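You operate a simulated robot arm through the tools that you are given. There is no shell and no other tool. Be economical: measure what you need, move in short steps, check, and stop when the job is done.

You are at the controls of a simulated two-armed robot. One attempt, no reset.

## Task
Fetch the dark blue paint tin and set it on the shelf under the long white table. Take the stopper off the glass bottle that says "green" on the front of the long white table and lay it down there. Take the cleaner tin on the top of the steel bench and put it away on the right lower shelf of the glue bench. Put the primer tin from the right lower shelf of the glue bench on the left lower shelf of the glue bench. Switch the glue hood fan switch on. Take the box of black caps and put it on the right half of the shelf under the press bench. Fetch the fold job card and set it on the round plate. Lift the shelf guard open. The order is free. Set down upright: dark blue paint tin.

It is judged by the outcome, as a careful person would: the job done as asked, and still so three seconds after it is handed in. It fails if anything else is knocked over, pushed out of place, dropped, spilled or broken. A push-on lid holds only when it is set on centred and level and pressed home; a screw cap is set on level and turned clockwise until tight. Flat cloth is picked up by pressing the open fingertips on it (5 to 10 N) and closing them slowly along it; thin cloth reads only 2 to 8 mm in the jaws.

## Robot
Two 7-joint arms with fingered hands on one trunk, on a base that drives. Base frame: it is fixed to the floor where the robot stands at the start and does not move with it; the origin is under the middle of the robot, x ahead of it, y to its left, z up; the surface under the hand at the start is at about z = 780. Units: mm, degrees, N and s.
The left shoulder is at the start at [80, 197, 1473], the right one opposite. With the tool pointing down near the work surface each hand reaches from about 100 to 700 mm from the robot's upright axis, wherever it stands, measured 20 degrees to its own side. Places, roughly: box of black caps [-6250, 1750, 750]; cleaner tin [500, 1000, 1000]; dark blue paint tin [500, 0, 750]; fold job card [-5750, 0, 750]; glass bottle [500, -500, 750]; glue hood fan switch [-6000, 5500, 1100]; left lower shelf of the glue bench [-6100, 5000, 300]; primer tin [-6000, 6750, 250]; right half of the shelf under the press bench [-6000, 1300, 300]; right lower shelf of the glue bench [-6100, 6500, 300]; round plate (18x18x1 cm) [-2100, 2800, 800]; shelf guard [-4300, -1100, 1700]; shelf under the long white table [600, -700, 300]. Payload 4 kg a hand.
The tool frame of a hand sits at the grasp point between the pads (the TCP): z along the fingers, y along the line on which they close. The tips reach 26 mm beyond it. Largest opening 132 mm; the body of the gripper starts 73 mm behind the TCP. The gripper is a hand of 4 fingers: y runs from the thumb to the fingers, the wrist lies at [0, 0, -239] in the tool frame.
Orientation is that of the tool frame in the base frame, as [roll, pitch, yaw] about the fixed x, y, z axes, in that order (R = Rz(yaw) Ry(pitch) Rx(roll)). With the fingers straight down and closing along the base's y, the tool's x points along the base's -x, its y along +y and its z along -z.

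## Interface
- The arms move only by the tool step_arm. It takes "left_motion", "right_motion" or both (then of equal length, played together; a hand with none holds still); each is a list of rows, each a list of 2 entries, a list of its own where there are three numbers: the shift along the base's x, y, z in cm, then the turn, a rotation vector about the base's x, y, z in degrees. In form: [[[x, y, z], [wx, wy, wz]], ...]. A call has 1 to 12 rows; each row is the pose to reach, as a shift and turn from the pose commanded when the call began. A row lasts 0.2 s, in which the tool goes at most 50 mm and 8.6 degrees; a call with a longer step from one row to the next is refused whole. A pose out of reach is approached as far as the arm can. The call stops where the force on the tool passes 40 N (or 10 N more than at its start, if that is more) or the arm is blocked; 0.2 s more then pass. In this call time passes only in rows, and 0.2 s behind the last. It gives the time, the measured TCP pose, the force on the tool (base axes), the opening and the grip force at its end, in the units of the frame above (readings bear some noise), with the torque about the TCP (base axes, N m) and any sound that the robot's microphone picked up.
- Cameras (640 x 400 px; columns grow to the right, rows downward): "scene" is now at [94.5, 27.5, 1622.6]; the picture's right is [0.40, -0.92, -0.00], its down [-0.77, -0.33, -0.54] and it looks along [0.50, 0.22, -0.84] (base axes); focal length 243 px, centre (320, 200). "left" rides on the left gripper at [-68, 2, -97] in its tool frame; the picture's right is [-0.03, -1.00, 0.00], its down [0.82, -0.02, -0.58] and it looks along [0.58, -0.01, 0.82] (tool axes); focal length 270 px, centre (320, 200). "right" rides on the right gripper at [68, 2, -97] in its tool frame; the picture's right is [-0.03, 1.00, 0.00], its down [-0.82, -0.02, -0.58] and it looks along [-0.58, -0.01, 0.82] (tool axes); focal length 270 px, centre (320, 200). There is no depth. A picture from a camera that has moved, and an enlarged one, comes with that camera's place and axes in the base frame and with its lens.
- get_image(camera): a new picture of that camera. It takes no simulated time.
- raise_lower(by): slides the trunk up (or, below 0, down) by that many mm; the arms and the scene camera ride with it, the base frame stays. It gives what a move gives, with no picture.
- roll_base(legs): drives the robot by 1 to 6 legs, each [ahead, left, turn to the left] in mm, mm and degrees, along the robot's own axes; the way and the turn of a leg run together, so that a leg with both is an arc; at most 1500 mm and 180 degrees a leg. The arms and the cameras ride along, it lands a little off, and it stops where it bumps. It gives what a move gives.
- curl_fingers(finger1, finger2, finger3, thumb_bend, hand): sets how far each is bent, from 0 (flat) to 1 (curled in); at 0.3 the hand is open as for a grip, at 0.7 the pads meet at the TCP. One left out holds its place. A second passes; each finger stops where it meets its share of the squeeze, and holds until it gets a number again. It is the only way to open and close the hand. It gives what a move gives, with no picture; readings hold the bend of each and the force on the fingers (four entries, about 0 where the hand has none), thumb and palm.
- aim_head(pan, tilt): turns the head with the scene camera to pan (to the left, within 86 degrees either way) and tilt (down, from -29 to 69), counted from straight ahead of the robot. It gives what a move gives.
- close_up(camera, box): a new picture of the part [left, top, right, bottom] of that camera's present view, enlarged. It takes no simulated time.
- job_done(): hands the job in; it is judged then, once.

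Work in short steps. Places have to be worked out from the pictures, the camera data and where the tool is seen: move nearer, look again, correct. Check each grasp and each placing, and mend what went wrong. You have 196 turns and 172 pictures in all, those below and enlarged ones among them. Open the grippers and draw the arms clear of the work before you hand the job in, unless the task says otherwise; then end with one line.

The tools are called after "Request:" by a JSON object that holds its "api" and its "payload". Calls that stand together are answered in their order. step_arm: Moves the arms, as the interface text tells. Its arguments: {"type":"object","properties":{"left_motion":{"type":"array"},"right_motion":{"type":"array"}},"required":[]} The other tools are called the same way: raise_lower (by) slides the trunk up or down; curl_fingers (finger1, finger2, finger3, thumb_bend, hand) moves the fingers one by one; roll_base (legs) drives the base; aim_head (pan, tilt) turns the head that bears the scene camera; get_image (camera) takes a picture; close_up (camera, box) takes an enlarged picture of a part of a camera's view; job_done () hands the job in.

At the start:

```text
time_s: 0.0
left_position: [634.8, -17.6, 1146.5]
left_orientation: [180.0, 0.1, 180.0]
left_contact_force: [0.1, -0.2, -0.4]
left_torque: [0.01, 0.02, 0.01]
left_opening: 131.9
left_gripper_force: 0.0
left_shape: jaw
left_bend: [0.3, 0.3, 0.3, 0.3]
left_finger forces: [0.1, 0.0, 0.0, 0.0, 0.1, 0.0]
right_position: [347.6, -381.8, 1071.3]
right_orientation: [-176.6, 4.8, -179.0]
right_contact_force: [-0.3, 0.1, -0.7]
right_torque: [-0.05, 0.0, -0.03]
right_opening: 131.7
right_gripper_force: 0.0
right_shape: jaw
right_bend: [0.3, 0.3, 0.3, 0.3]
right_finger forces: [0.1, 0.1, 0.0, 0.1, 0.0, 0.1]
trunk travel left (down, up): [-777.0, 63.0]
robot x, y, heading: [-3.1, 1.9, -0.0]
head pan, tilt: [23.3, 57.0]
```

scene: 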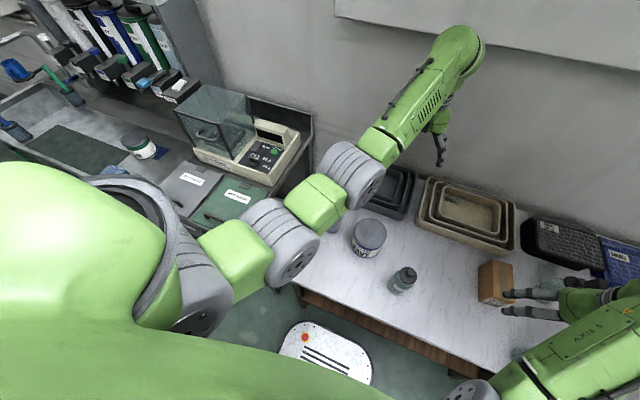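
right: 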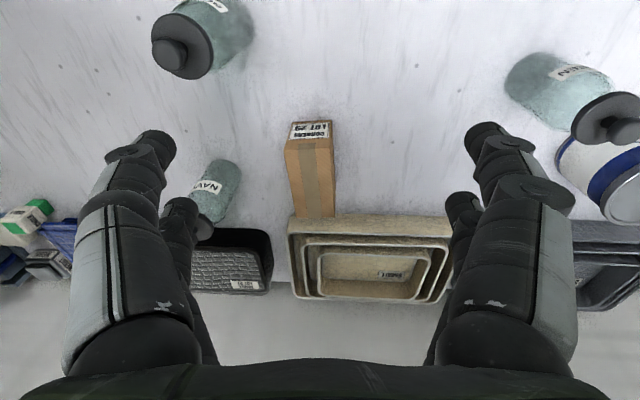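
left: 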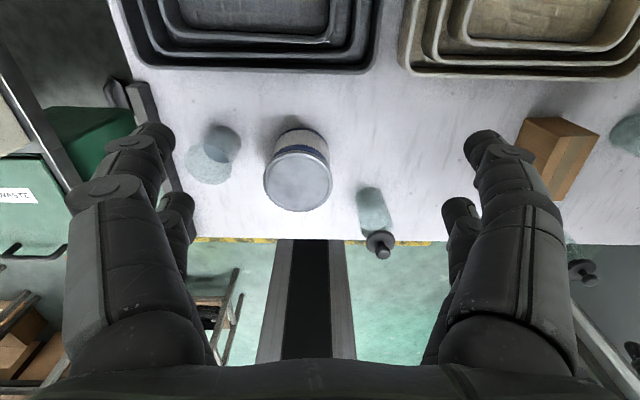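

I start by looking around the long table and steel bench before moving anything.

Request:
{"api": "close_up", "payload": {"camera": "scene", "box": [280, 160, 640, 385]}}

Request:
{"api": "close_up", "payload": {"camera": "left", "box": [160, 80, 480, 280]}}

Request:
{"api": "close_up", "payload": {"camera": "scene", "box": [0, 0, 320, 200]}}

```text
1.78 times, centred on (460, 272) of scene
camera zoom: at [94.5, 27.5, 1622.6], right [0.4, -0.92, 0.0], down [-0.77, -0.33, -0.54], along [0.5, 0.22, -0.84], focal length 433 px, centre (71, 71)
```

zoom: 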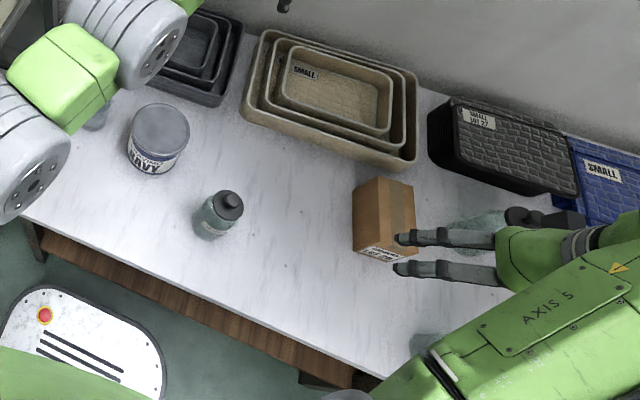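

```text
2.00 times, centred on (320, 180) of left
camera zoom: at [702.9, -17.8, 1243.8], right [0.03, -1.0, 0.0], down [-0.82, -0.02, 0.58], along [-0.58, -0.01, -0.82], focal length 541 px, centre (320, 240)
```

zoom: 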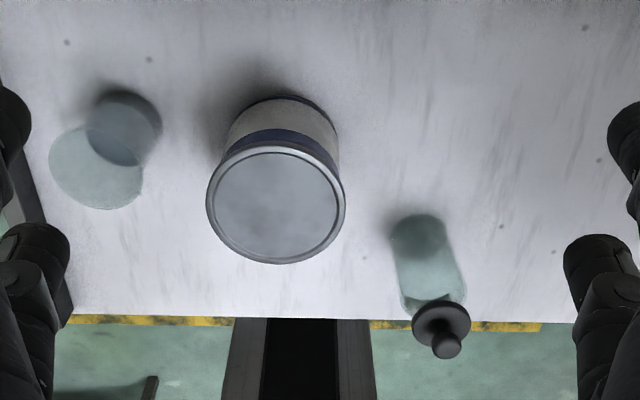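

```text
2.00 times, centred on (160, 100) of scene
camera zoom: at [94.5, 27.5, 1622.6], right [0.4, -0.92, 0.0], down [-0.77, -0.33, -0.54], along [0.5, 0.22, -0.84], focal length 487 px, centre (640, 400)
```

zoom: 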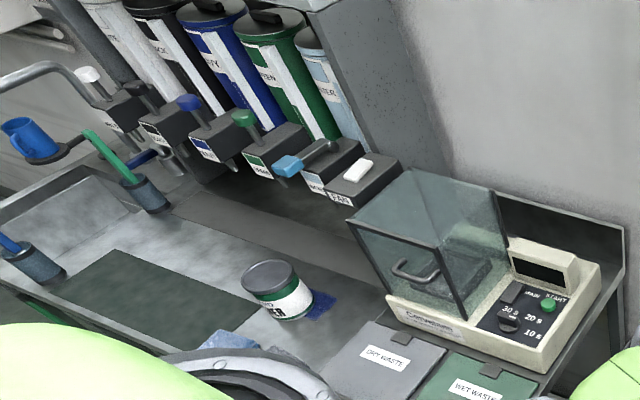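

I need the bottle labels and the steel bench tin identified; enlarging those.

Request:
{"api": "close_up", "payload": {"camera": "right", "box": [480, 30, 640, 130]}}

Request:
{"api": "close_up", "payload": {"camera": "right", "box": [120, 0, 280, 100]}}

Request:
{"api": "close_up", "payload": {"camera": "scene", "box": [100, 110, 180, 180]}}

Request:
{"api": "aim_head", "payload": {"pan": -15, "tilt": 50}}

Request:
{"api": "get_image", "payload": {"camera": "scene"}}

Request:
{"api": "aim_head", "payload": {"pan": 65, "tilt": 35}}

Request:
{"api": "get_image", "payload": {"camera": "scene"}}

```text
4.00 times, centred on (560, 80) of right
camera zoom: at [271.1, -375.8, 1162.4], right [0.02, 1.0, -0.06], down [0.76, 0.02, 0.64], along [0.64, -0.05, -0.76], focal length 1081 px, centre (-640, 680)
```

zoom: 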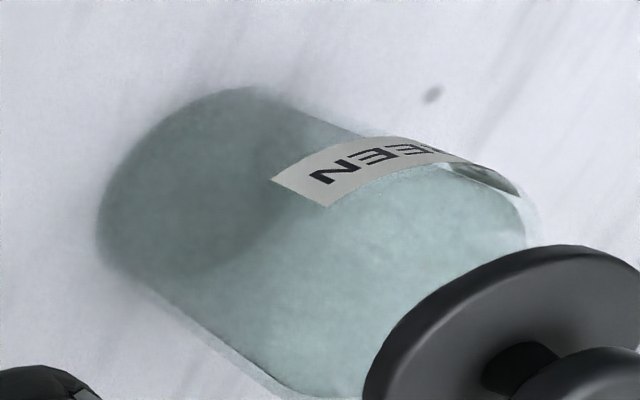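

```text
4.00 times, centred on (200, 50) of right
camera zoom: at [271.1, -375.8, 1162.4], right [0.02, 1.0, -0.06], down [0.76, 0.02, 0.64], along [0.64, -0.05, -0.76], focal length 1081 px, centre (800, 800)
```

zoom: 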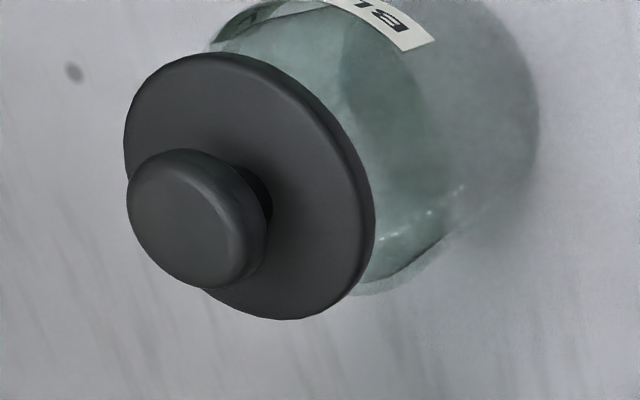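

```text
5.71 times, centred on (140, 145) of scene
camera zoom: at [94.5, 27.5, 1622.6], right [0.4, -0.92, 0.0], down [-0.77, -0.33, -0.54], along [0.5, 0.22, -0.84], focal length 1390 px, centre (1349, 514)
```

zoom: 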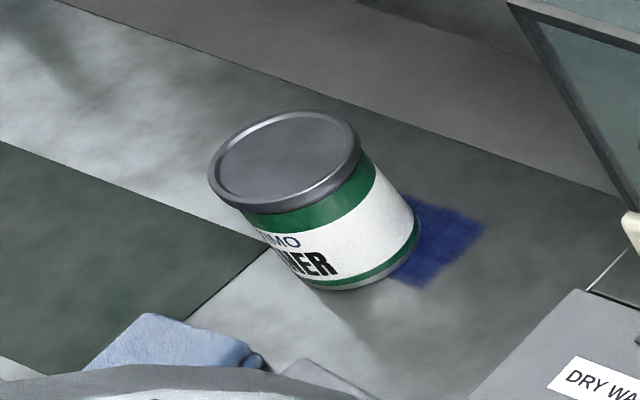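

```text
time_s: 1.1
left_position: [633.9, -18.2, 1143.2]
left_orientation: [-180.0, 0.0, -180.0]
left_contact_force: [0.0, -0.4, 0.5]
left_torque: [0.03, -0.01, -0.01]
left_opening: 132.0
left_gripper_force: 0.0
left_shape: jaw
left_bend: [0.3, 0.3, 0.3, 0.3]
left_finger forces: [0.0, 0.0, 0.0, 0.0, 0.0, 0.0]
right_position: [351.7, -383.7, 1073.4]
right_orientation: [-176.2, 5.4, -178.9]
right_contact_force: [-0.2, 0.0, 0.3]
right_torque: [0.02, 0.0, 0.03]
right_opening: 131.8
right_gripper_force: 0.1
right_shape: jaw
right_bend: [0.3, 0.3, 0.3, 0.3]
right_finger forces: [0.1, 0.0, 0.1, 0.1, 0.0, 0.0]
trunk travel left (down, up): [-777.0, 63.0]
robot x, y, heading: [2.5, -3.1, 0.2]
head pan, tilt: [-15.0, 50.0]
```

```text
162 pictures are left
camera scene: at [104.5, -19.8, 1628.1], right [-0.26, -0.97, 0.0], down [-0.74, 0.2, -0.64], along [0.62, -0.17, -0.77], focal length 243 px, centre (320, 200)
```

scene: 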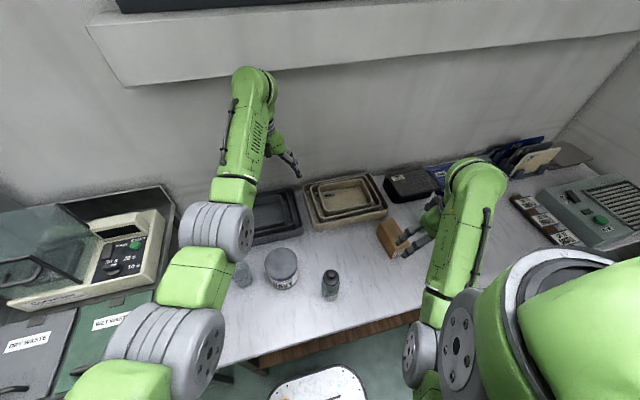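

```text
time_s: 2.6
left_position: [635.0, -18.5, 1141.6]
left_orientation: [-180.0, 0.0, -180.0]
left_contact_force: [-0.9, 0.0, -0.1]
left_torque: [0.04, -0.01, -0.03]
left_opening: 132.1
left_gripper_force: 0.1
left_shape: jaw
left_bend: [0.3, 0.3, 0.3, 0.3]
left_finger forces: [0.0, 0.1, 0.0, 0.0, 0.1, 0.1]
right_position: [355.7, -385.5, 1073.5]
right_orientation: [-175.8, 5.9, -178.9]
right_contact_force: [0.2, -0.8, 0.4]
right_torque: [0.0, -0.02, 0.02]
right_opening: 131.8
right_gripper_force: 0.0
right_shape: jaw
right_bend: [0.3, 0.3, 0.3, 0.3]
right_finger forces: [0.0, 0.0, 0.0, 0.0, 0.1, 0.0]
trunk travel left (down, up): [-777.0, 63.0]
robot x, y, heading: [-1.2, 0.7, -0.1]
head pan, tilt: [65.0, 35.0]
```

```text
161 pictures are left
camera scene: at [67.4, 79.8, 1647.2], right [0.91, -0.42, 0.0], down [-0.24, -0.52, -0.82], along [0.35, 0.74, -0.57], focal length 243 px, centre (320, 200)
```

scene: 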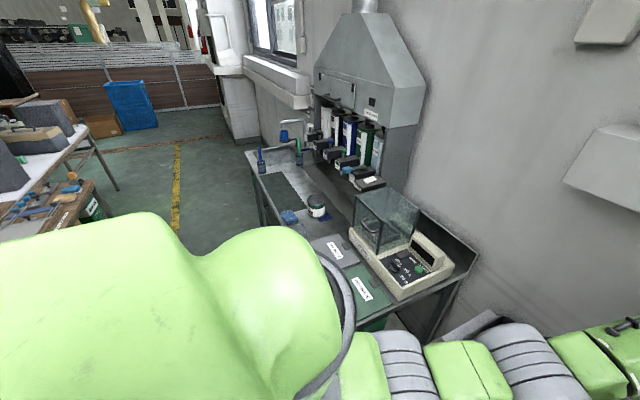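

The NAVY tin stands at about (498, 11) and the GREEN bottle's stopper knob triangulates to about (378, -126, 930). I move the left hand aside and bring the right hand straight above the bottle.

Request:
{"api": "step_arm", "payload": {"left_motion": [[[0, 4, 0], [0, 0, 0]], [[0, 8, 0], [0, 0, 0]], [[0, 12, 0], [0, 0, 0]], [[0, 16, 0], [0, 0, 0]], [[0, 18, 0], [0, 0, 0]], [[0, 18, 0], [0, 0, 0]], [[0, 18, 0], [0, 0, 0]]], "right_motion": [[[0, 4, 1], [1, 1, 0]], [[0, 8, 1], [2, 2, 0]], [[0.5, 12, 1], [4, 5.9, -1]], [[1, 16, 1], [4, 5.9, -1]], [[1.5, 20, 1], [4, 5.9, -1]], [[2, 24, 1], [4, 5.9, -1]], [[2, 26, 1], [4, 5.9, -1]]]}}

Request:
{"api": "get_image", "payload": {"camera": "right"}}

Request:
{"api": "aim_head", "payload": {"pan": -10, "tilt": 60}}

Request:
{"api": "get_image", "payload": {"camera": "scene"}}

```text
time_s: 3.2
left_position: [633.9, 54.6, 1146.0]
left_orientation: [-179.7, 0.0, 179.9]
left_contact_force: [0.0, 0.7, -0.2]
left_torque: [-0.02, -0.01, 0.0]
left_opening: 131.7
left_gripper_force: 0.2
left_shape: jaw
left_bend: [0.3, 0.3, 0.3, 0.3]
left_finger forces: [0.0, 0.0, 0.0, 0.0, 0.0, 0.0]
right_position: [364.7, -386.7, 1118.8]
right_orientation: [-173.9, 13.0, 170.3]
right_contact_force: [-0.7, -0.2, 0.6]
right_torque: [0.0, 0.03, 0.03]
right_opening: 131.9
right_gripper_force: 0.0
right_shape: jaw
right_bend: [0.3, 0.3, 0.3, 0.3]
right_finger forces: [0.1, 0.1, 0.0, 0.0, 0.0, 0.0]
right hand out of reach, approached as far as the arm can: row 1, 2, 3
trunk travel left (down, up): [-777.0, 63.0]
robot x, y, heading: [1.2, 1.0, -0.0]
head pan, tilt: [65.0, 35.0]
stopped in row 3 (right hand): the arm was blocked; the commanded pose is now the measured one
```

```text
160 pictures are left
camera right: at [279.5, -360.8, 1197.2], right [0.22, 0.97, -0.1], down [0.66, -0.07, 0.75], along [0.72, -0.23, -0.66], focal length 270 px, centre (320, 200)
```

right: 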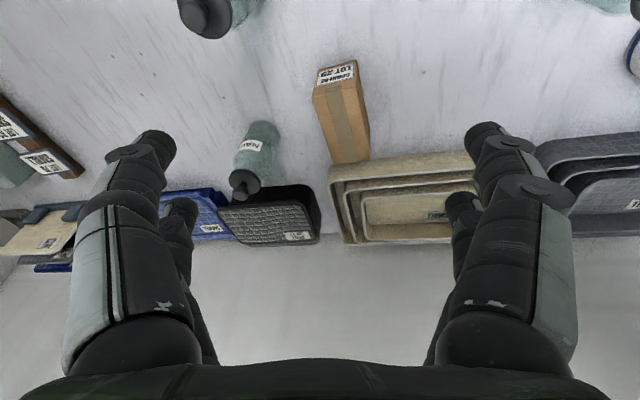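

```text
time_s: 4.7
left_position: [634.2, 53.3, 1143.8]
left_orientation: [-179.9, 0.0, 180.0]
left_contact_force: [-0.3, 0.3, -0.3]
left_torque: [0.0, -0.03, 0.0]
left_opening: 131.9
left_gripper_force: 0.1
left_shape: jaw
left_bend: [0.3, 0.3, 0.3, 0.3]
left_finger forces: [0.1, 0.0, 0.0, 0.0, 0.1, 0.0]
right_position: [366.2, -390.3, 1117.9]
right_orientation: [-173.9, 13.2, 170.3]
right_contact_force: [0.9, -1.0, -0.2]
right_torque: [-0.02, 0.04, 0.0]
right_opening: 131.8
right_gripper_force: 0.0
right_shape: jaw
right_bend: [0.3, 0.3, 0.3, 0.3]
right_finger forces: [0.0, 0.0, 0.1, 0.0, 0.0, 0.1]
trunk travel left (down, up): [-777.0, 63.0]
robot x, y, heading: [1.2, 4.6, -0.0]
head pan, tilt: [-10.0, 60.0]
```

```text
159 pictures are left
camera scene: at [95.9, -11.7, 1613.4], right [-0.17, -0.98, 0.0], down [-0.85, 0.15, -0.5], along [0.49, -0.09, -0.87], focal length 243 px, centre (320, 200)
```

scene: 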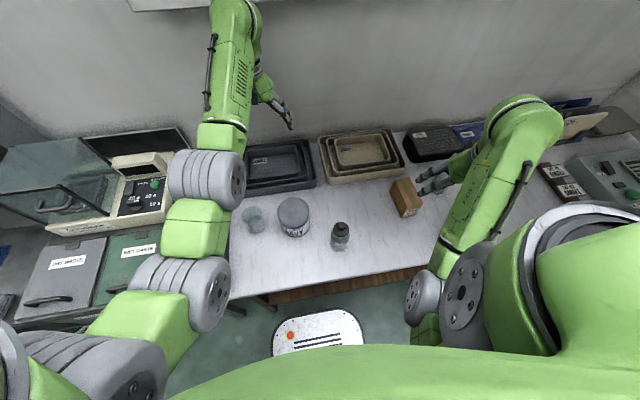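

The right arm is folded too tightly to reach across here. I back the base 150 mm to give it a comfortable range, then approach again.

Request:
{"api": "roll_base", "payload": {"legs": [[-150, 0, 0]]}}

Request:
{"api": "step_arm", "payload": {"right_motion": [[[5, 2, 0], [0, 3, 2]], [[10, 5, 0], [2, 6, 5]], [[14, 9, -1], [4, 10, 8]], [[16, 14, -2], [6, 13, 9.7]], [[16, 18, -3], [6, 13, 9.7]], [[16, 22, -3], [6, 13, 9.7]], [[16, 25, -3], [6, 13, 9.7]], [[16, 26, -3], [6, 13, 9.7]]]}}

Request:
{"api": "get_image", "payload": {"camera": "right"}}

```text
time_s: 6.0
left_position: [487.6, 55.6, 1140.5]
left_orientation: [-180.0, -0.1, -179.8]
left_contact_force: [-0.6, -0.1, -0.2]
left_torque: [-0.01, 0.03, -0.01]
left_opening: 131.9
left_gripper_force: 0.0
left_shape: jaw
left_bend: [0.3, 0.3, 0.3, 0.3]
left_finger forces: [0.1, 0.0, 0.1, 0.1, 0.1, 0.0]
right_position: [221.1, -390.3, 1116.8]
right_orientation: [-173.7, 13.0, 170.4]
right_contact_force: [0.4, -0.4, 0.3]
right_torque: [0.03, 0.0, 0.02]
right_opening: 132.0
right_gripper_force: 0.1
right_shape: jaw
right_bend: [0.3, 0.3, 0.3, 0.3]
right_finger forces: [0.1, 0.1, 0.0, 0.0, 0.0, 0.0]
trunk travel left (down, up): [-777.0, 63.0]
robot x, y, heading: [-147.5, -1.0, 0.1]
head pan, tilt: [-10.0, 60.0]
```

```text
refused: row 1 steps farther than a row can; nothing moved
```

```text
158 pictures are left
camera right: at [135.0, -363.1, 1195.7], right [0.21, 0.97, -0.1], down [0.66, -0.07, 0.75], along [0.72, -0.23, -0.66], focal length 270 px, centre (320, 200)
```

right: 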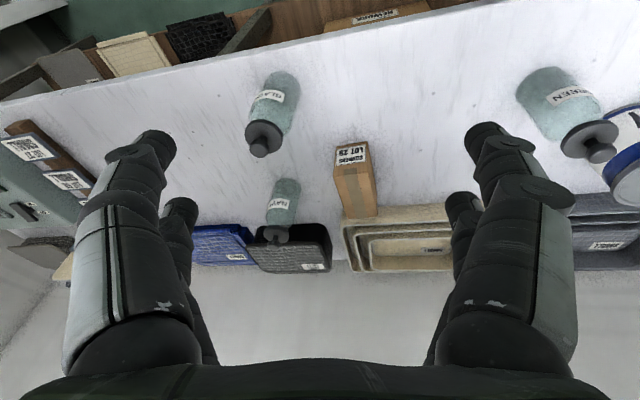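

Step was too long; I re-issue with steps under 50 mm and 8.6°.

Request:
{"api": "step_arm", "payload": {"right_motion": [[[4, 1, 0], [0, 3, 2]], [[8, 3, 0], [2, 6, 4]], [[12, 6, -1], [4, 9, 7]], [[15, 9, -2], [5, 12, 9]], [[16, 13, -3], [6, 13, 9.7]], [[16, 17.5, -3], [6, 13, 9.7]], [[16, 22, -3], [6, 13, 9.7]], [[16, 26, -3], [6, 13, 9.7]]]}}

Request:
{"api": "get_image", "payload": {"camera": "right"}}

```text
refused: row 3 steps farther than a row can; nothing moved
```

```text
157 pictures are left
camera right: at [135.0, -363.1, 1195.7], right [0.21, 0.97, -0.1], down [0.66, -0.07, 0.75], along [0.72, -0.23, -0.66], focal length 270 px, centre (320, 200)
```

right: 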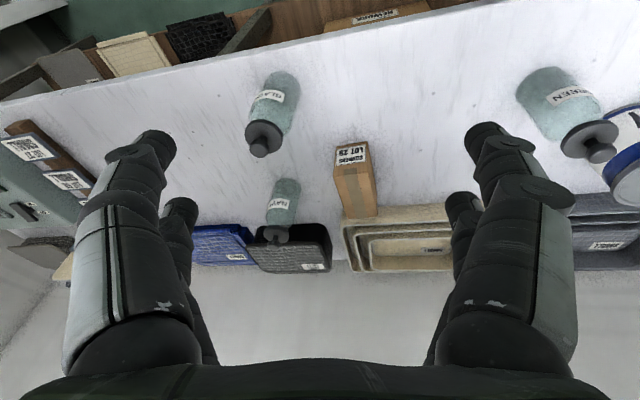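

I use a straight linear 8-row path instead.

Request:
{"api": "step_arm", "payload": {"right_motion": [[[2, 3.25, -0.4], [0.75, 1.6, 1.2]], [[4, 6.5, -0.8], [1.5, 3.2, 2.4]], [[6, 9.75, -1.2], [2.25, 4.9, 3.6]], [[8, 13, -1.6], [3, 6.5, 4.8]], [[10, 16.25, -2], [3.75, 8.1, 6]], [[12, 19.5, -2.4], [4.5, 9.75, 7.2]], [[14, 22.75, -2.8], [5.25, 11.4, 8.4]], [[16, 26, -3], [6, 13, 9.7]]]}}

Request:
{"api": "get_image", "payload": {"camera": "right"}}

```text
time_s: 7.8
left_position: [485.5, 57.4, 1141.9]
left_orientation: [180.0, -0.1, -179.8]
left_contact_force: [-0.4, 0.6, -0.7]
left_torque: [-0.02, 0.01, 0.0]
left_opening: 131.8
left_gripper_force: 0.0
left_shape: jaw
left_bend: [0.3, 0.3, 0.3, 0.3]
left_finger forces: [0.0, 0.0, 0.0, 0.0, 0.0, 0.1]
right_position: [378.8, -130.0, 1087.8]
right_orientation: [-178.7, -0.4, 179.6]
right_contact_force: [-0.1, -0.8, 0.2]
right_torque: [-0.01, 0.02, 0.01]
right_opening: 131.7
right_gripper_force: 0.2
right_shape: jaw
right_bend: [0.3, 0.3, 0.3, 0.3]
right_finger forces: [0.0, 0.0, 0.0, 0.0, 0.0, 0.0]
right hand out of reach, approached as far as the arm can: row 1, 2, 3, 4, 5
trunk travel left (down, up): [-777.0, 63.0]
robot x, y, heading: [-145.8, 3.6, 0.2]
head pan, tilt: [-10.0, 60.0]
```

```text
156 pictures are left
camera right: at [309.9, -124.4, 1184.8], right [0.03, 1.0, -0.02], down [0.82, -0.01, 0.57], along [0.57, -0.04, -0.82], focal length 270 px, centre (320, 200)
```

right: 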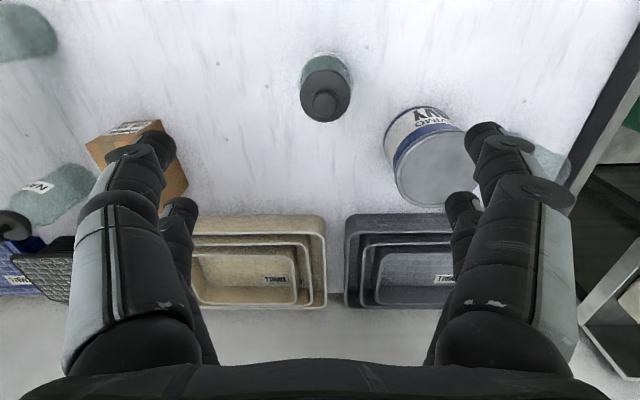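

The knob is right under the hand (x≈380, y≈-129). Close-up to judge the knob's size and height.

Request:
{"api": "close_up", "payload": {"camera": "right", "box": [272, 40, 384, 130]}}

Request:
{"api": "close_up", "payload": {"camera": "scene", "box": [300, 160, 420, 240]}}

```text
4.44 times, centred on (328, 85) of right
camera zoom: at [309.9, -124.4, 1184.8], right [0.03, 1.0, -0.02], down [0.82, -0.01, 0.57], along [0.57, -0.04, -0.82], focal length 1201 px, centre (284, 711)
```

zoom: 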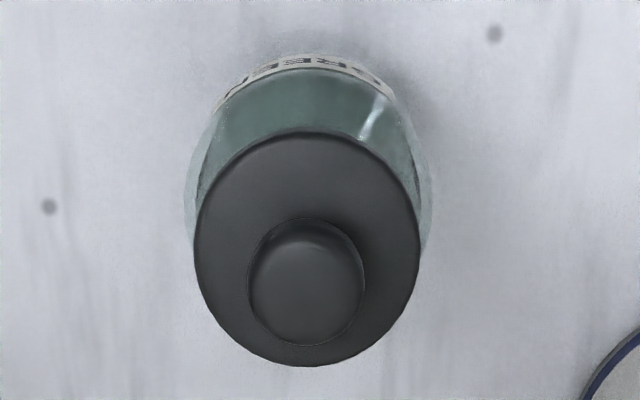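

```text
5.00 times, centred on (360, 200) of scene
camera zoom: at [-51.8, -10.1, 1613.7], right [-0.17, -0.99, 0.0], down [-0.85, 0.15, -0.5], along [0.49, -0.09, -0.87], focal length 1217 px, centre (120, 200)
```

zoom: 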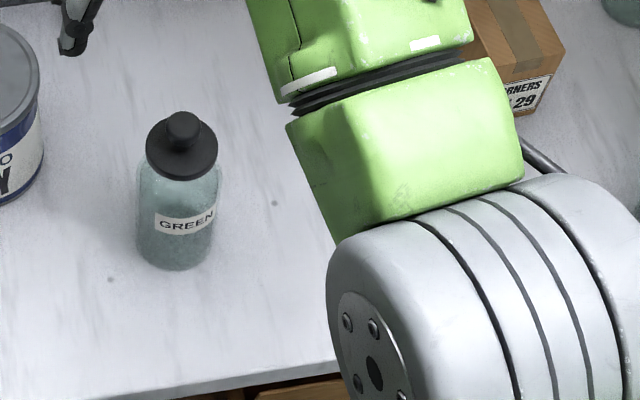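

Knob centre ≈ (378, -130), top ≈ 940, about 26 mm wide over a 53 mm disc. I narrow the hand a bit and descend so the fingertips flank the knob just above the disc.

Request:
{"api": "curl_fingers", "payload": {"hand": "right", "finger1": 0.48, "finger2": 0.48, "finger3": 0.48, "thumb_bend": 0.48}}

Request:
{"api": "step_arm", "payload": {"right_motion": [[[0, 0, -4], [0, 0, 0]], [[0, 0, -8], [0, 0, 0]], [[0, 0, -11], [0, 0, 0]], [[0, 0, -12.5], [0, 0, 0]]]}}

Request:
{"api": "get_image", "payload": {"camera": "right"}}

Request:
{"api": "close_up", "payload": {"camera": "scene", "box": [290, 170, 400, 240]}}

```text
time_s: 8.8
left_position: [483.6, 55.4, 1144.6]
left_orientation: [-180.0, 0.0, -179.8]
left_contact_force: [0.0, 0.1, -0.3]
left_torque: [-0.01, 0.0, -0.01]
left_opening: 131.9
left_gripper_force: 0.0
left_shape: jaw
left_bend: [0.3, 0.3, 0.3, 0.3]
left_finger forces: [0.0, 0.0, 0.1, 0.0, 0.0, 0.0]
right_position: [375.9, -130.8, 1089.4]
right_orientation: [-178.8, 0.0, 179.6]
right_contact_force: [-0.2, 0.1, -0.3]
right_torque: [0.04, 0.02, 0.04]
right_opening: 73.5
right_gripper_force: 0.0
right_shape: fingers
right_bend: [0.48, 0.48, 0.48, 0.48]
right_finger forces: [0.1, 0.1, 0.0, 0.0, 0.1, 0.0]
trunk travel left (down, up): [-777.0, 63.0]
robot x, y, heading: [-149.1, 1.7, 0.2]
head pan, tilt: [-10.0, 60.0]
```

```text
time_s: 9.8
left_position: [483.2, 55.5, 1143.3]
left_orientation: [179.9, 0.0, -179.8]
left_contact_force: [-1.2, -0.2, -0.9]
left_torque: [-0.01, -0.01, 0.0]
left_opening: 131.8
left_gripper_force: 0.1
left_shape: jaw
left_bend: [0.3, 0.3, 0.3, 0.3]
left_finger forces: [0.1, 0.1, 0.1, 0.1, 0.1, 0.0]
right_position: [376.3, -128.3, 963.8]
right_orientation: [-178.7, -0.1, 179.6]
right_contact_force: [0.1, 0.3, -0.9]
right_torque: [-0.04, 0.03, 0.03]
right_opening: 73.0
right_gripper_force: 0.1
right_shape: fingers
right_bend: [0.48, 0.48, 0.48, 0.48]
right_finger forces: [0.0, 0.1, 0.1, 0.0, 0.0, 0.0]
trunk travel left (down, up): [-777.0, 63.0]
robot x, y, heading: [-147.0, 1.6, 0.3]
head pan, tilt: [-10.0, 60.0]
```

```text
153 pictures are left
camera right: at [308.0, -125.1, 1061.0], right [0.03, 1.0, -0.02], down [0.82, -0.01, 0.58], along [0.58, -0.04, -0.82], focal length 270 px, centre (320, 200)
```

right: 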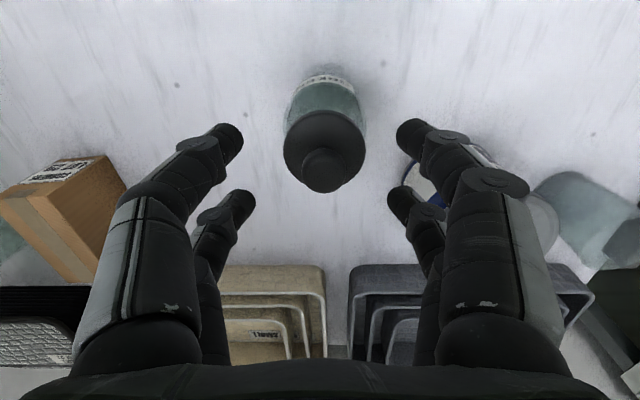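

```text
5.71 times, centred on (345, 205) of scene
camera zoom: at [-54.1, -11.3, 1613.9], right [-0.17, -0.99, 0.0], down [-0.85, 0.15, -0.5], along [0.49, -0.09, -0.87], focal length 1390 px, centre (177, 171)
```

zoom: 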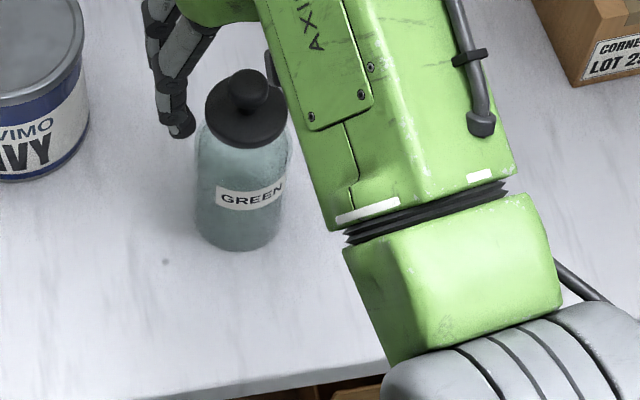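

The knob is centred between the finger pairs; disc top ≈ 908, knob top ≈ 936. I go down another 2.4 cm and close.

Request:
{"api": "step_arm", "payload": {"right_motion": [[[0, 0, -1], [0, 0, 0]], [[0, 0, -1.8], [0, 0, 0]], [[0, 0, -2.4], [0, 0, 0]]]}}

Request:
{"api": "curl_fingers", "payload": {"hand": "right", "finger1": 0.7, "finger2": 0.7, "finger3": 0.7, "thumb_bend": 0.7}}

Request:
{"api": "get_image", "payload": {"camera": "right"}}

```text
time_s: 10.6
left_position: [483.8, 56.0, 1143.7]
left_orientation: [179.9, 0.0, -179.8]
left_contact_force: [0.0, -0.1, 0.9]
left_torque: [0.0, -0.01, 0.0]
left_opening: 131.8
left_gripper_force: 0.0
left_shape: jaw
left_bend: [0.3, 0.3, 0.3, 0.3]
left_finger forces: [0.0, 0.0, 0.0, 0.0, 0.1, 0.0]
right_position: [378.4, -130.4, 939.4]
right_orientation: [-178.8, -0.2, 179.6]
right_contact_force: [-0.3, -0.2, -0.2]
right_torque: [-0.03, -0.03, -0.01]
right_opening: 73.1
right_gripper_force: 0.1
right_shape: fingers
right_bend: [0.48, 0.48, 0.48, 0.48]
right_finger forces: [0.0, 0.1, 0.0, 0.0, 0.0, 0.1]
trunk travel left (down, up): [-777.0, 63.0]
robot x, y, heading: [-146.8, 0.3, 0.6]
head pan, tilt: [-10.0, 60.0]
```

```text
time_s: 11.6
left_position: [483.9, 55.8, 1144.9]
left_orientation: [180.0, 0.0, -179.7]
left_contact_force: [0.7, 0.3, -0.4]
left_torque: [-0.02, -0.01, 0.02]
left_opening: 131.9
left_gripper_force: 0.2
left_shape: jaw
left_bend: [0.3, 0.3, 0.3, 0.3]
left_finger forces: [0.0, 0.0, 0.0, 0.1, 0.0, 0.0]
right_position: [375.6, -129.4, 940.6]
right_orientation: [-178.8, -0.1, 179.6]
right_contact_force: [1.9, 1.7, 7.7]
right_torque: [0.14, -0.09, -0.01]
right_opening: 18.8
right_gripper_force: 13.2
right_shape: fingers
right_bend: [0.64, 0.62, 0.62, 0.67]
right_finger forces: [6.2, 6.7, 8.3, 0.0, 5.2, 0.0]
trunk travel left (down, up): [-777.0, 63.0]
robot x, y, heading: [-153.2, -0.3, 0.2]
head pan, tilt: [-10.0, 60.0]
```

```text
151 pictures are left
camera right: at [307.7, -124.5, 1037.6], right [0.03, 1.0, -0.02], down [0.82, -0.01, 0.58], along [0.58, -0.04, -0.82], focal length 270 px, centre (320, 200)
```

right: 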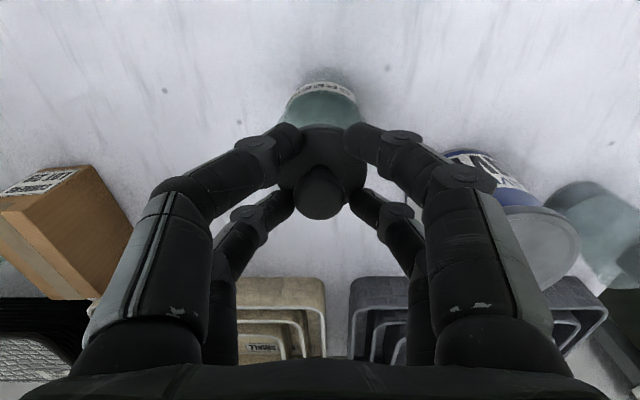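

All fingers report 5–8 N on the knob. I lift gently and look.

Request:
{"api": "step_arm", "payload": {"right_motion": [[[0, 0, 0.4], [0, 0, 0]], [[0, 0, 0.8], [0, 0, 0]], [[0, 0, 1.2], [0, 0, 0]], [[0, 0, 1.8], [0, 0, 0]], [[0, 0, 2.4], [0, 0, 0]], [[0, 0, 3], [0, 0, 0]]]}}

Request:
{"api": "get_image", "payload": {"camera": "right"}}

Request:
{"api": "close_up", "payload": {"camera": "scene", "box": [290, 170, 400, 240]}}

```text
time_s: 13.0
left_position: [484.1, 56.3, 1143.1]
left_orientation: [179.9, 0.0, -179.7]
left_contact_force: [0.6, 0.3, 0.3]
left_torque: [0.0, -0.02, -0.04]
left_opening: 131.7
left_gripper_force: 0.1
left_shape: jaw
left_bend: [0.3, 0.3, 0.3, 0.3]
left_finger forces: [0.1, 0.0, 0.0, 0.0, 0.0, 0.0]
right_position: [376.9, -130.7, 969.5]
right_orientation: [-178.7, -0.2, 179.6]
right_contact_force: [0.7, -0.1, -0.6]
right_torque: [-0.01, 0.0, 0.0]
right_opening: 17.9
right_gripper_force: 13.3
right_shape: fingers
right_bend: [0.64, 0.62, 0.62, 0.68]
right_finger forces: [5.5, 7.4, 7.6, 0.1, 6.2, 0.0]
trunk travel left (down, up): [-777.0, 63.0]
robot x, y, heading: [-148.4, 3.3, 0.0]
head pan, tilt: [-10.0, 60.0]
heard: snap
```

```text
150 pictures are left
camera right: at [308.4, -124.9, 1067.2], right [0.03, 1.0, -0.02], down [0.82, -0.01, 0.58], along [0.57, -0.04, -0.82], focal length 270 px, centre (320, 200)
```

right: 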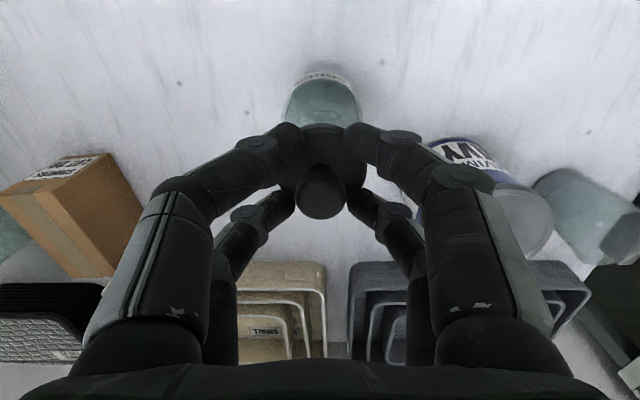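

```text
5.71 times, centred on (345, 205) of scene
camera zoom: at [-54.5, -11.3, 1613.8], right [-0.17, -0.99, 0.0], down [-0.85, 0.15, -0.5], along [0.49, -0.09, -0.87], focal length 1390 px, centre (177, 171)
```

zoom: 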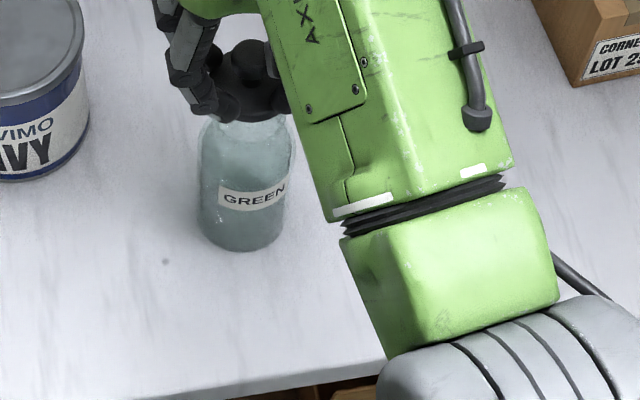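

Snap heard and the stopper is in the hand, bottle still standing. I lift clear, move ~15 cm right to an empty spot near the front, and look before lowering.

Request:
{"api": "step_arm", "payload": {"right_motion": [[[0, 0, 4], [0, 0, 0]], [[0, 0, 6], [0, 0, 0]], [[0, -4, 6], [0, 0, 0]], [[0, -8, 6], [0, 0, 0]], [[0, -12, 6], [0, 0, 0]], [[0.5, -15, 6], [0, 0, 0]], [[0.5, -15, 3], [0, 0, 0]], [[0.5, -15, -1], [0, 0, 0]], [[0.5, -15, -5], [0, 0, 0]], [[0.5, -15, -8], [0, 0, 0]]]}}

Request:
{"api": "get_image", "payload": {"camera": "right"}}

Request:
{"api": "get_image", "payload": {"camera": "scene"}}

```text
time_s: 15.2
left_position: [485.2, 55.0, 1144.3]
left_orientation: [180.0, 0.1, -179.8]
left_contact_force: [-0.3, -0.3, -0.5]
left_torque: [0.01, 0.02, 0.01]
left_opening: 132.0
left_gripper_force: 0.1
left_shape: jaw
left_bend: [0.3, 0.3, 0.3, 0.3]
left_finger forces: [0.0, 0.0, 0.0, 0.0, 0.1, 0.0]
right_position: [383.0, -280.8, 889.3]
right_orientation: [-178.7, -0.1, 179.6]
right_contact_force: [-0.2, 0.2, -0.3]
right_torque: [0.0, 0.01, -0.01]
right_opening: 17.3
right_gripper_force: 12.5
right_shape: fingers
right_bend: [0.64, 0.62, 0.62, 0.68]
right_finger forces: [5.2, 6.5, 7.3, 0.0, 6.1, 0.0]
trunk travel left (down, up): [-777.0, 63.0]
robot x, y, heading: [-148.1, 1.2, 0.2]
head pan, tilt: [-10.0, 60.0]
```

```text
148 pictures are left
camera right: at [315.0, -276.4, 986.9], right [0.03, 1.0, -0.02], down [0.82, -0.01, 0.58], along [0.58, -0.04, -0.82], focal length 270 px, centre (320, 200)
```

right: 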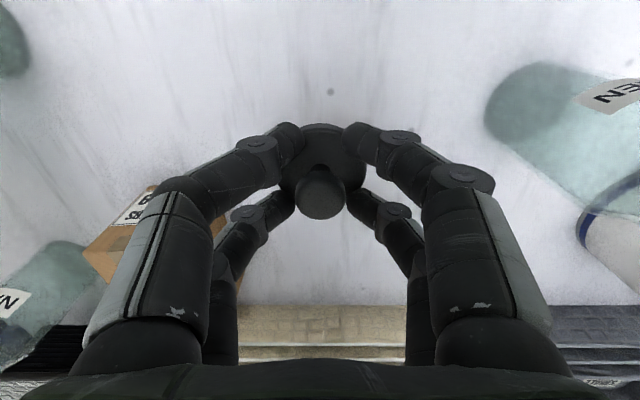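

```text
147 pictures are left
camera scene: at [-53.9, -11.8, 1613.8], right [-0.17, -0.99, 0.0], down [-0.85, 0.15, -0.5], along [0.49, -0.08, -0.87], focal length 243 px, centre (320, 200)
```

scene: 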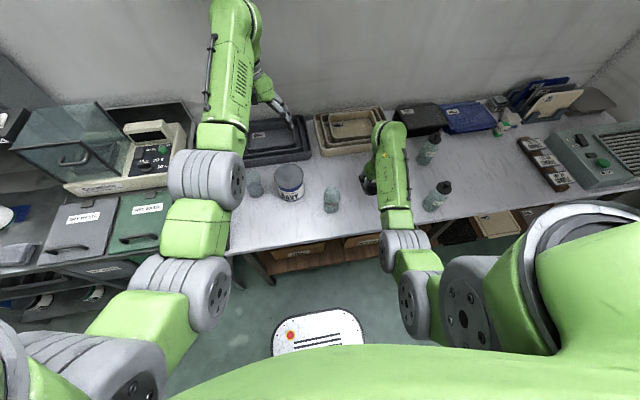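

Spot is clear. I lower in small rows until the plug touches the table.

Request:
{"api": "step_arm", "payload": {"right_motion": [[[0, 0, -1.5], [0, 0, 0]], [[0, 0, -3], [0, 0, 0]], [[0, 0, -4], [0, 0, 0]], [[0, 0, -4.6], [0, 0, 0]], [[0, 0, -5.2], [0, 0, 0]], [[0, 0, -5.8], [0, 0, 0]], [[0, 0, -6.4], [0, 0, 0]], [[0, 0, -7], [0, 0, 0]]]}}

```text
time_s: 17.0
left_position: [481.6, 57.1, 1145.9]
left_orientation: [-179.9, 0.1, -179.7]
left_contact_force: [-0.3, -0.1, 0.0]
left_torque: [0.01, -0.02, -0.03]
left_opening: 131.7
left_gripper_force: 0.1
left_shape: jaw
left_bend: [0.3, 0.3, 0.3, 0.3]
left_finger forces: [0.1, 0.1, 0.0, 0.0, 0.0, 0.0]
right_position: [383.2, -279.4, 824.8]
right_orientation: [-178.6, 0.4, 179.6]
right_contact_force: [1.0, 0.0, 17.8]
right_torque: [0.16, -0.28, -0.03]
right_opening: 17.5
right_gripper_force: 20.3
right_shape: fingers
right_bend: [0.65, 0.64, 0.62, 0.67]
right_finger forces: [6.2, 15.3, 10.5, 0.0, 6.9, 0.1]
trunk travel left (down, up): [-777.0, 63.0]
robot x, y, heading: [-149.2, 0.9, 0.1]
head pan, tilt: [-10.0, 60.0]
```

Contact (18 N) at z≈825. I ease up 3 mm, open the fingers partly and rise.

Request:
{"api": "step_arm", "payload": {"right_motion": [[[0, 0, 0.3], [0, 0, 0]]]}}

Request:
{"api": "curl_fingers", "payload": {"hand": "right", "finger1": 0.5, "finger2": 0.5, "finger3": 0.5, "thumb_bend": 0.5}}

Request:
{"api": "step_arm", "payload": {"right_motion": [[[0, 0, 4], [0, 0, 0]], [[0, 0, 8], [0, 0, 0]], [[0, 0, 12], [0, 0, 0]], [[0, 0, 16], [0, 0, 0]]]}}

Request:
{"api": "get_image", "payload": {"camera": "right"}}

```text
time_s: 17.4
left_position: [483.7, 55.9, 1143.9]
left_orientation: [180.0, 0.0, -179.6]
left_contact_force: [0.2, 0.2, 0.0]
left_torque: [0.03, -0.01, 0.0]
left_opening: 131.9
left_gripper_force: 0.0
left_shape: jaw
left_bend: [0.3, 0.3, 0.3, 0.3]
left_finger forces: [0.0, 0.1, 0.0, 0.0, 0.0, 0.0]
right_position: [382.3, -279.4, 825.6]
right_orientation: [-178.6, 0.0, 179.5]
right_contact_force: [4.2, 0.4, 12.2]
right_torque: [0.11, -0.42, 0.03]
right_opening: 17.3
right_gripper_force: 19.6
right_shape: fingers
right_bend: [0.65, 0.64, 0.62, 0.67]
right_finger forces: [5.4, 15.8, 12.0, 0.0, 6.3, 0.0]
trunk travel left (down, up): [-777.0, 63.0]
robot x, y, heading: [-150.0, -0.0, 0.0]
head pan, tilt: [-10.0, 60.0]
```

```text
time_s: 18.4
left_position: [484.7, 54.9, 1143.4]
left_orientation: [180.0, 0.0, -179.7]
left_contact_force: [0.0, -0.5, 0.3]
left_torque: [-0.03, -0.05, -0.04]
left_opening: 131.9
left_gripper_force: 0.0
left_shape: jaw
left_bend: [0.3, 0.3, 0.3, 0.3]
left_finger forces: [0.0, 0.0, 0.0, 0.0, 0.1, 0.0]
right_position: [383.0, -280.9, 823.5]
right_orientation: [-178.6, -0.2, 179.6]
right_contact_force: [-0.1, 0.3, 0.9]
right_torque: [0.0, 0.0, -0.02]
right_opening: 65.2
right_gripper_force: 0.2
right_shape: fingers
right_bend: [0.5, 0.5, 0.5, 0.5]
right_finger forces: [0.0, 0.1, 0.0, 0.0, 0.0, 0.0]
trunk travel left (down, up): [-777.0, 63.0]
robot x, y, heading: [-151.6, 1.2, 0.3]
head pan, tilt: [-10.0, 60.0]
```

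```text
time_s: 19.4
left_position: [483.4, 56.1, 1143.7]
left_orientation: [180.0, 0.0, -179.8]
left_contact_force: [-0.6, 0.6, -0.7]
left_torque: [-0.01, 0.02, 0.01]
left_opening: 131.9
left_gripper_force: 0.1
left_shape: jaw
left_bend: [0.3, 0.3, 0.3, 0.3]
left_finger forces: [0.0, 0.0, 0.0, 0.0, 0.0, 0.0]
right_position: [382.8, -278.0, 982.1]
right_orientation: [-178.7, -0.2, 179.5]
right_contact_force: [-0.4, -0.7, 0.6]
right_torque: [0.04, 0.02, -0.01]
right_opening: 65.4
right_gripper_force: 0.0
right_shape: fingers
right_bend: [0.5, 0.5, 0.5, 0.5]
right_finger forces: [0.0, 0.0, 0.0, 0.0, 0.0, 0.1]
trunk travel left (down, up): [-777.0, 63.0]
robot x, y, heading: [-147.8, -0.5, 0.4]
head pan, tilt: [-10.0, 60.0]
```

```text
146 pictures are left
camera right: at [313.5, -273.9, 1078.5], right [0.03, 1.0, -0.02], down [0.82, -0.01, 0.58], along [0.57, -0.04, -0.82], focal length 270 px, centre (320, 200)
```

right: 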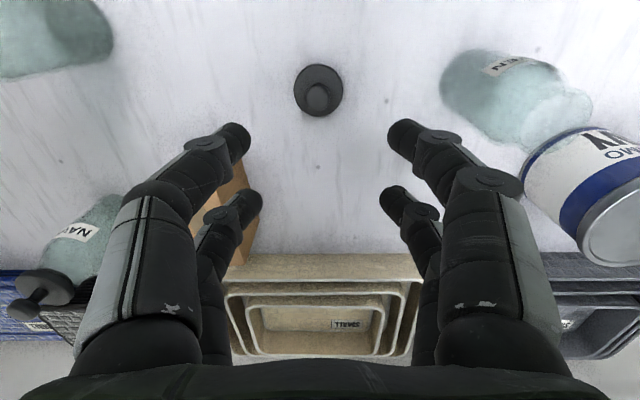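

The stopper rests on the table's front and the bottle stands. Next is the navy tin, to be gripped from the side so it can go under the table: I back off 420 mm, lower the trunk and view the shelf.

Request:
{"api": "roll_base", "payload": {"legs": [[-420, 0, 0]]}}

Request:
{"api": "raise_lower", "payload": {"by": -350}}

Request:
{"api": "aim_head", "payload": {"pan": -20, "tilt": 38}}

Request:
{"api": "get_image", "payload": {"camera": "scene"}}

```text
time_s: 22.0
left_position: [71.2, 56.4, 1141.1]
left_orientation: [180.0, -0.2, -179.5]
left_contact_force: [-0.7, -0.2, 0.1]
left_torque: [0.01, 0.0, 0.01]
left_opening: 131.8
left_gripper_force: 0.1
left_shape: jaw
left_bend: [0.3, 0.3, 0.3, 0.3]
left_finger forces: [0.0, 0.1, 0.0, 0.0, 0.1, 0.0]
right_position: [-28.0, -278.4, 979.9]
right_orientation: [-178.7, -0.2, 179.8]
right_contact_force: [-0.4, 0.4, 0.0]
right_torque: [-0.02, 0.05, 0.01]
right_opening: 65.3
right_gripper_force: 0.1
right_shape: fingers
right_bend: [0.5, 0.5, 0.5, 0.5]
right_finger forces: [0.1, 0.1, 0.0, 0.0, 0.0, 0.1]
trunk travel left (down, up): [-777.0, 63.0]
robot x, y, heading: [-564.6, -1.9, 0.5]
head pan, tilt: [-10.0, 60.0]
```

```text
time_s: 25.4
left_position: [68.6, 55.7, 793.1]
left_orientation: [-179.9, 0.0, -179.6]
left_contact_force: [-1.2, -0.1, -0.2]
left_torque: [-0.03, 0.02, -0.01]
left_opening: 131.9
left_gripper_force: 0.0
left_shape: jaw
left_bend: [0.3, 0.3, 0.3, 0.3]
left_finger forces: [0.1, 0.0, 0.0, 0.0, 0.0, 0.0]
right_position: [-30.7, -279.4, 631.2]
right_orientation: [-178.6, -0.2, 179.8]
right_contact_force: [-1.2, 0.0, -0.6]
right_torque: [0.01, 0.01, 0.01]
right_opening: 65.5
right_gripper_force: 0.0
right_shape: fingers
right_bend: [0.5, 0.5, 0.5, 0.5]
right_finger forces: [0.0, 0.0, 0.0, 0.0, 0.0, 0.1]
trunk travel left (down, up): [-427.0, 413.0]
robot x, y, heading: [-568.6, -1.3, 0.3]
head pan, tilt: [-10.0, 60.0]
```

```text
time_s: 26.3
left_position: [68.6, 56.0, 793.7]
left_orientation: [-179.9, -0.1, -179.5]
left_contact_force: [-0.4, 0.0, 0.9]
left_torque: [0.02, 0.0, 0.01]
left_opening: 132.1
left_gripper_force: 0.0
left_shape: jaw
left_bend: [0.3, 0.3, 0.3, 0.3]
left_finger forces: [0.0, 0.1, 0.1, 0.1, 0.0, 0.1]
right_position: [-31.5, -278.6, 631.1]
right_orientation: [-178.7, -0.3, 179.8]
right_contact_force: [0.1, 0.2, -0.3]
right_torque: [0.01, 0.0, 0.02]
right_opening: 65.5
right_gripper_force: 0.0
right_shape: fingers
right_bend: [0.5, 0.5, 0.5, 0.5]
right_finger forces: [0.0, 0.1, 0.1, 0.1, 0.0, 0.1]
trunk travel left (down, up): [-427.0, 413.0]
robot x, y, heading: [-565.4, -4.2, 0.4]
head pan, tilt: [-20.0, 38.0]
```

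```text
145 pictures are left
camera scene: at [-453.6, -31.2, 1293.5], right [-0.33, -0.94, 0.0], down [-0.58, 0.21, -0.79], along [0.74, -0.26, -0.62], focal length 243 px, centre (320, 200)
```

scene: 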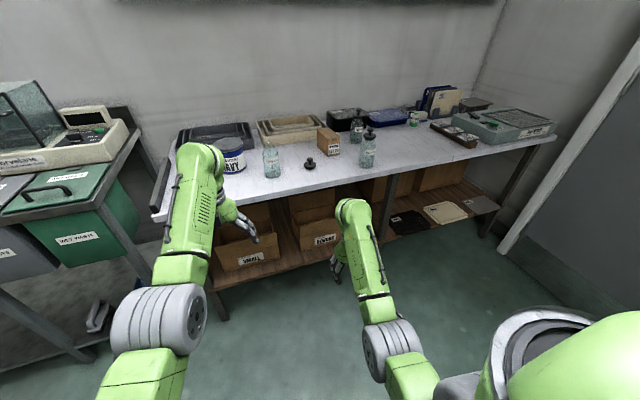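

The shelf under the table is visible with boxes and flat cards on it; I enlarge to find a free spot.

Request:
{"api": "close_up", "payload": {"camera": "scene", "box": [200, 150, 520, 350]}}

Request:
{"api": "close_up", "payload": {"camera": "scene", "box": [340, 150, 520, 262]}}

```text
2.00 times, centred on (360, 250) of scene
camera zoom: at [-453.6, -31.2, 1293.5], right [-0.33, -0.94, 0.0], down [-0.58, 0.21, -0.79], along [0.74, -0.26, -0.62], focal length 487 px, centre (240, 100)
```

zoom: 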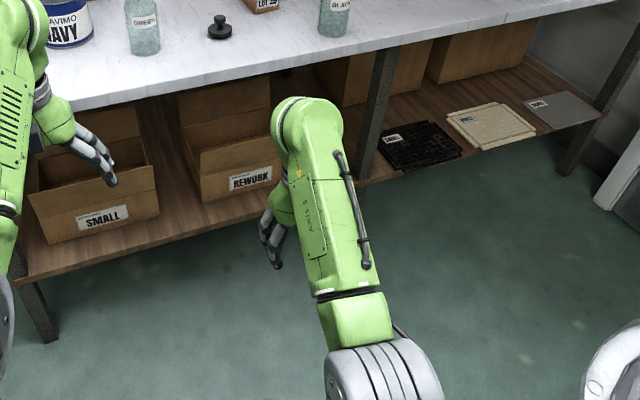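

```text
3.56 times, centred on (430, 206) of scene
camera zoom: at [-453.6, -31.2, 1293.5], right [-0.33, -0.94, 0.0], down [-0.58, 0.21, -0.79], along [0.74, -0.26, -0.62], focal length 865 px, centre (-71, 179)
```

zoom: 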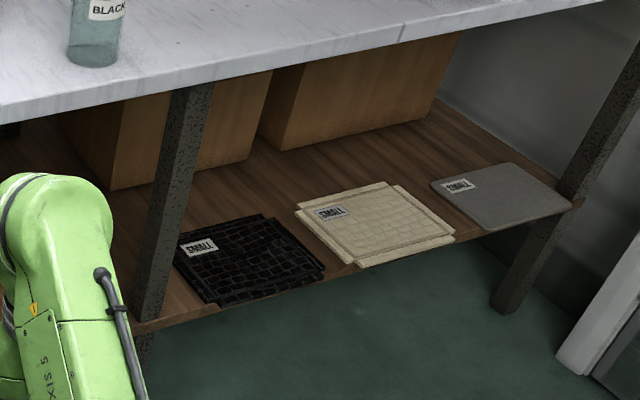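

The spot right of the REWORK box is hidden by my right arm. I move the right hand aside and back, and meanwhile pitch the left hand toward horizontal.

Request:
{"api": "step_arm", "payload": {"left_motion": [[[0, 0, 0], [0, -8.5, 0]], [[0, 0, 0], [0, -17, 0]], [[0, 0, 0], [0, -25.5, 0]], [[0, 0, 0], [0, -34, 0]], [[0, 0, 0], [0, -42.5, 0]], [[0, 0, 0], [0, -51, 0]], [[0, 0, 0], [0, -59.5, 0]], [[0, 0, 0], [0, -68, 0]], [[0, 0, 0], [0, -76.5, 0]], [[0, 0, 0], [0, -85, 0]], [[0, 0, 0], [0, -90, 0]]], "right_motion": [[[0, -3, 2], [0, 0, 0]], [[-2, -6, 4], [0, 0, 0]], [[-4, -9, 6], [0, 0, 0]], [[-6, -12, 8], [0, 0, 0]], [[-8, -15, 10], [0, 0, 0]], [[-10, -18, 12], [0, 0, 0]], [[-12, -21, 14], [0, 0, 0]], [[-12, -23, 14], [0, 0, 0]], [[-12, -25, 14], [0, 0, 0]], [[-12, -25, 14], [0, 0, 0]], [[-12, -25, 14], [0, 0, 0]]]}}

Request:
{"api": "get_image", "payload": {"camera": "scene"}}

Request:
{"api": "get_image", "payload": {"camera": "left"}}

```text
time_s: 28.7
left_position: [68.2, 55.5, 794.4]
left_orientation: [-84.3, 89.5, -84.3]
left_contact_force: [0.6, 0.1, 0.4]
left_torque: [-0.02, 0.0, -0.01]
left_opening: 131.9
left_gripper_force: 0.2
left_shape: jaw
left_bend: [0.3, 0.3, 0.3, 0.3]
left_finger forces: [0.1, 0.0, 0.0, 0.0, 0.0, 0.1]
right_position: [-152.5, -530.2, 771.9]
right_orientation: [-178.8, -0.2, 179.8]
right_contact_force: [-0.2, 0.3, -0.3]
right_torque: [0.01, 0.0, -0.01]
right_opening: 65.3
right_gripper_force: 0.1
right_shape: fingers
right_bend: [0.5, 0.5, 0.5, 0.5]
right_finger forces: [0.0, 0.0, 0.0, 0.0, 0.1, 0.0]
right hand out of reach, approached as far as the arm can: row 7
trunk travel left (down, up): [-427.0, 413.0]
robot x, y, heading: [-564.9, -4.4, 0.6]
head pan, tilt: [-20.0, 38.0]
```

```text
142 pictures are left
camera scene: at [-453.6, -31.4, 1293.6], right [-0.33, -0.94, 0.0], down [-0.58, 0.21, -0.79], along [0.74, -0.26, -0.62], focal length 243 px, centre (320, 200)
```

scene: 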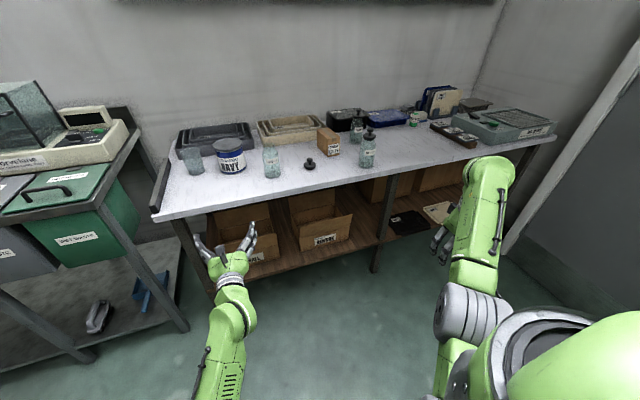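

```text
141 pictures are left
camera left: at [-28.0, 56.8, 862.0], right [0.0, -1.0, 0.03], down [-0.58, -0.03, -0.82], along [0.82, -0.02, -0.58], focal length 270 px, centre (320, 200)
```

left: 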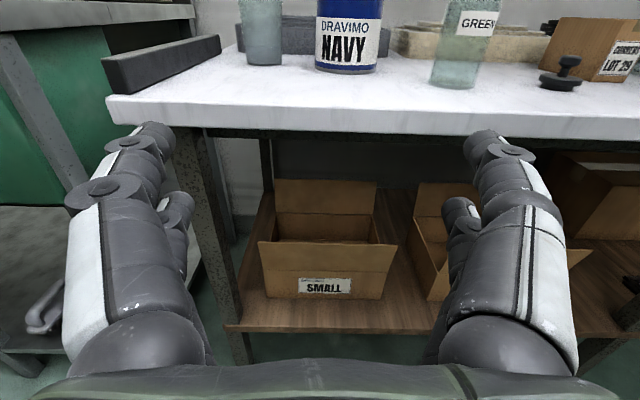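

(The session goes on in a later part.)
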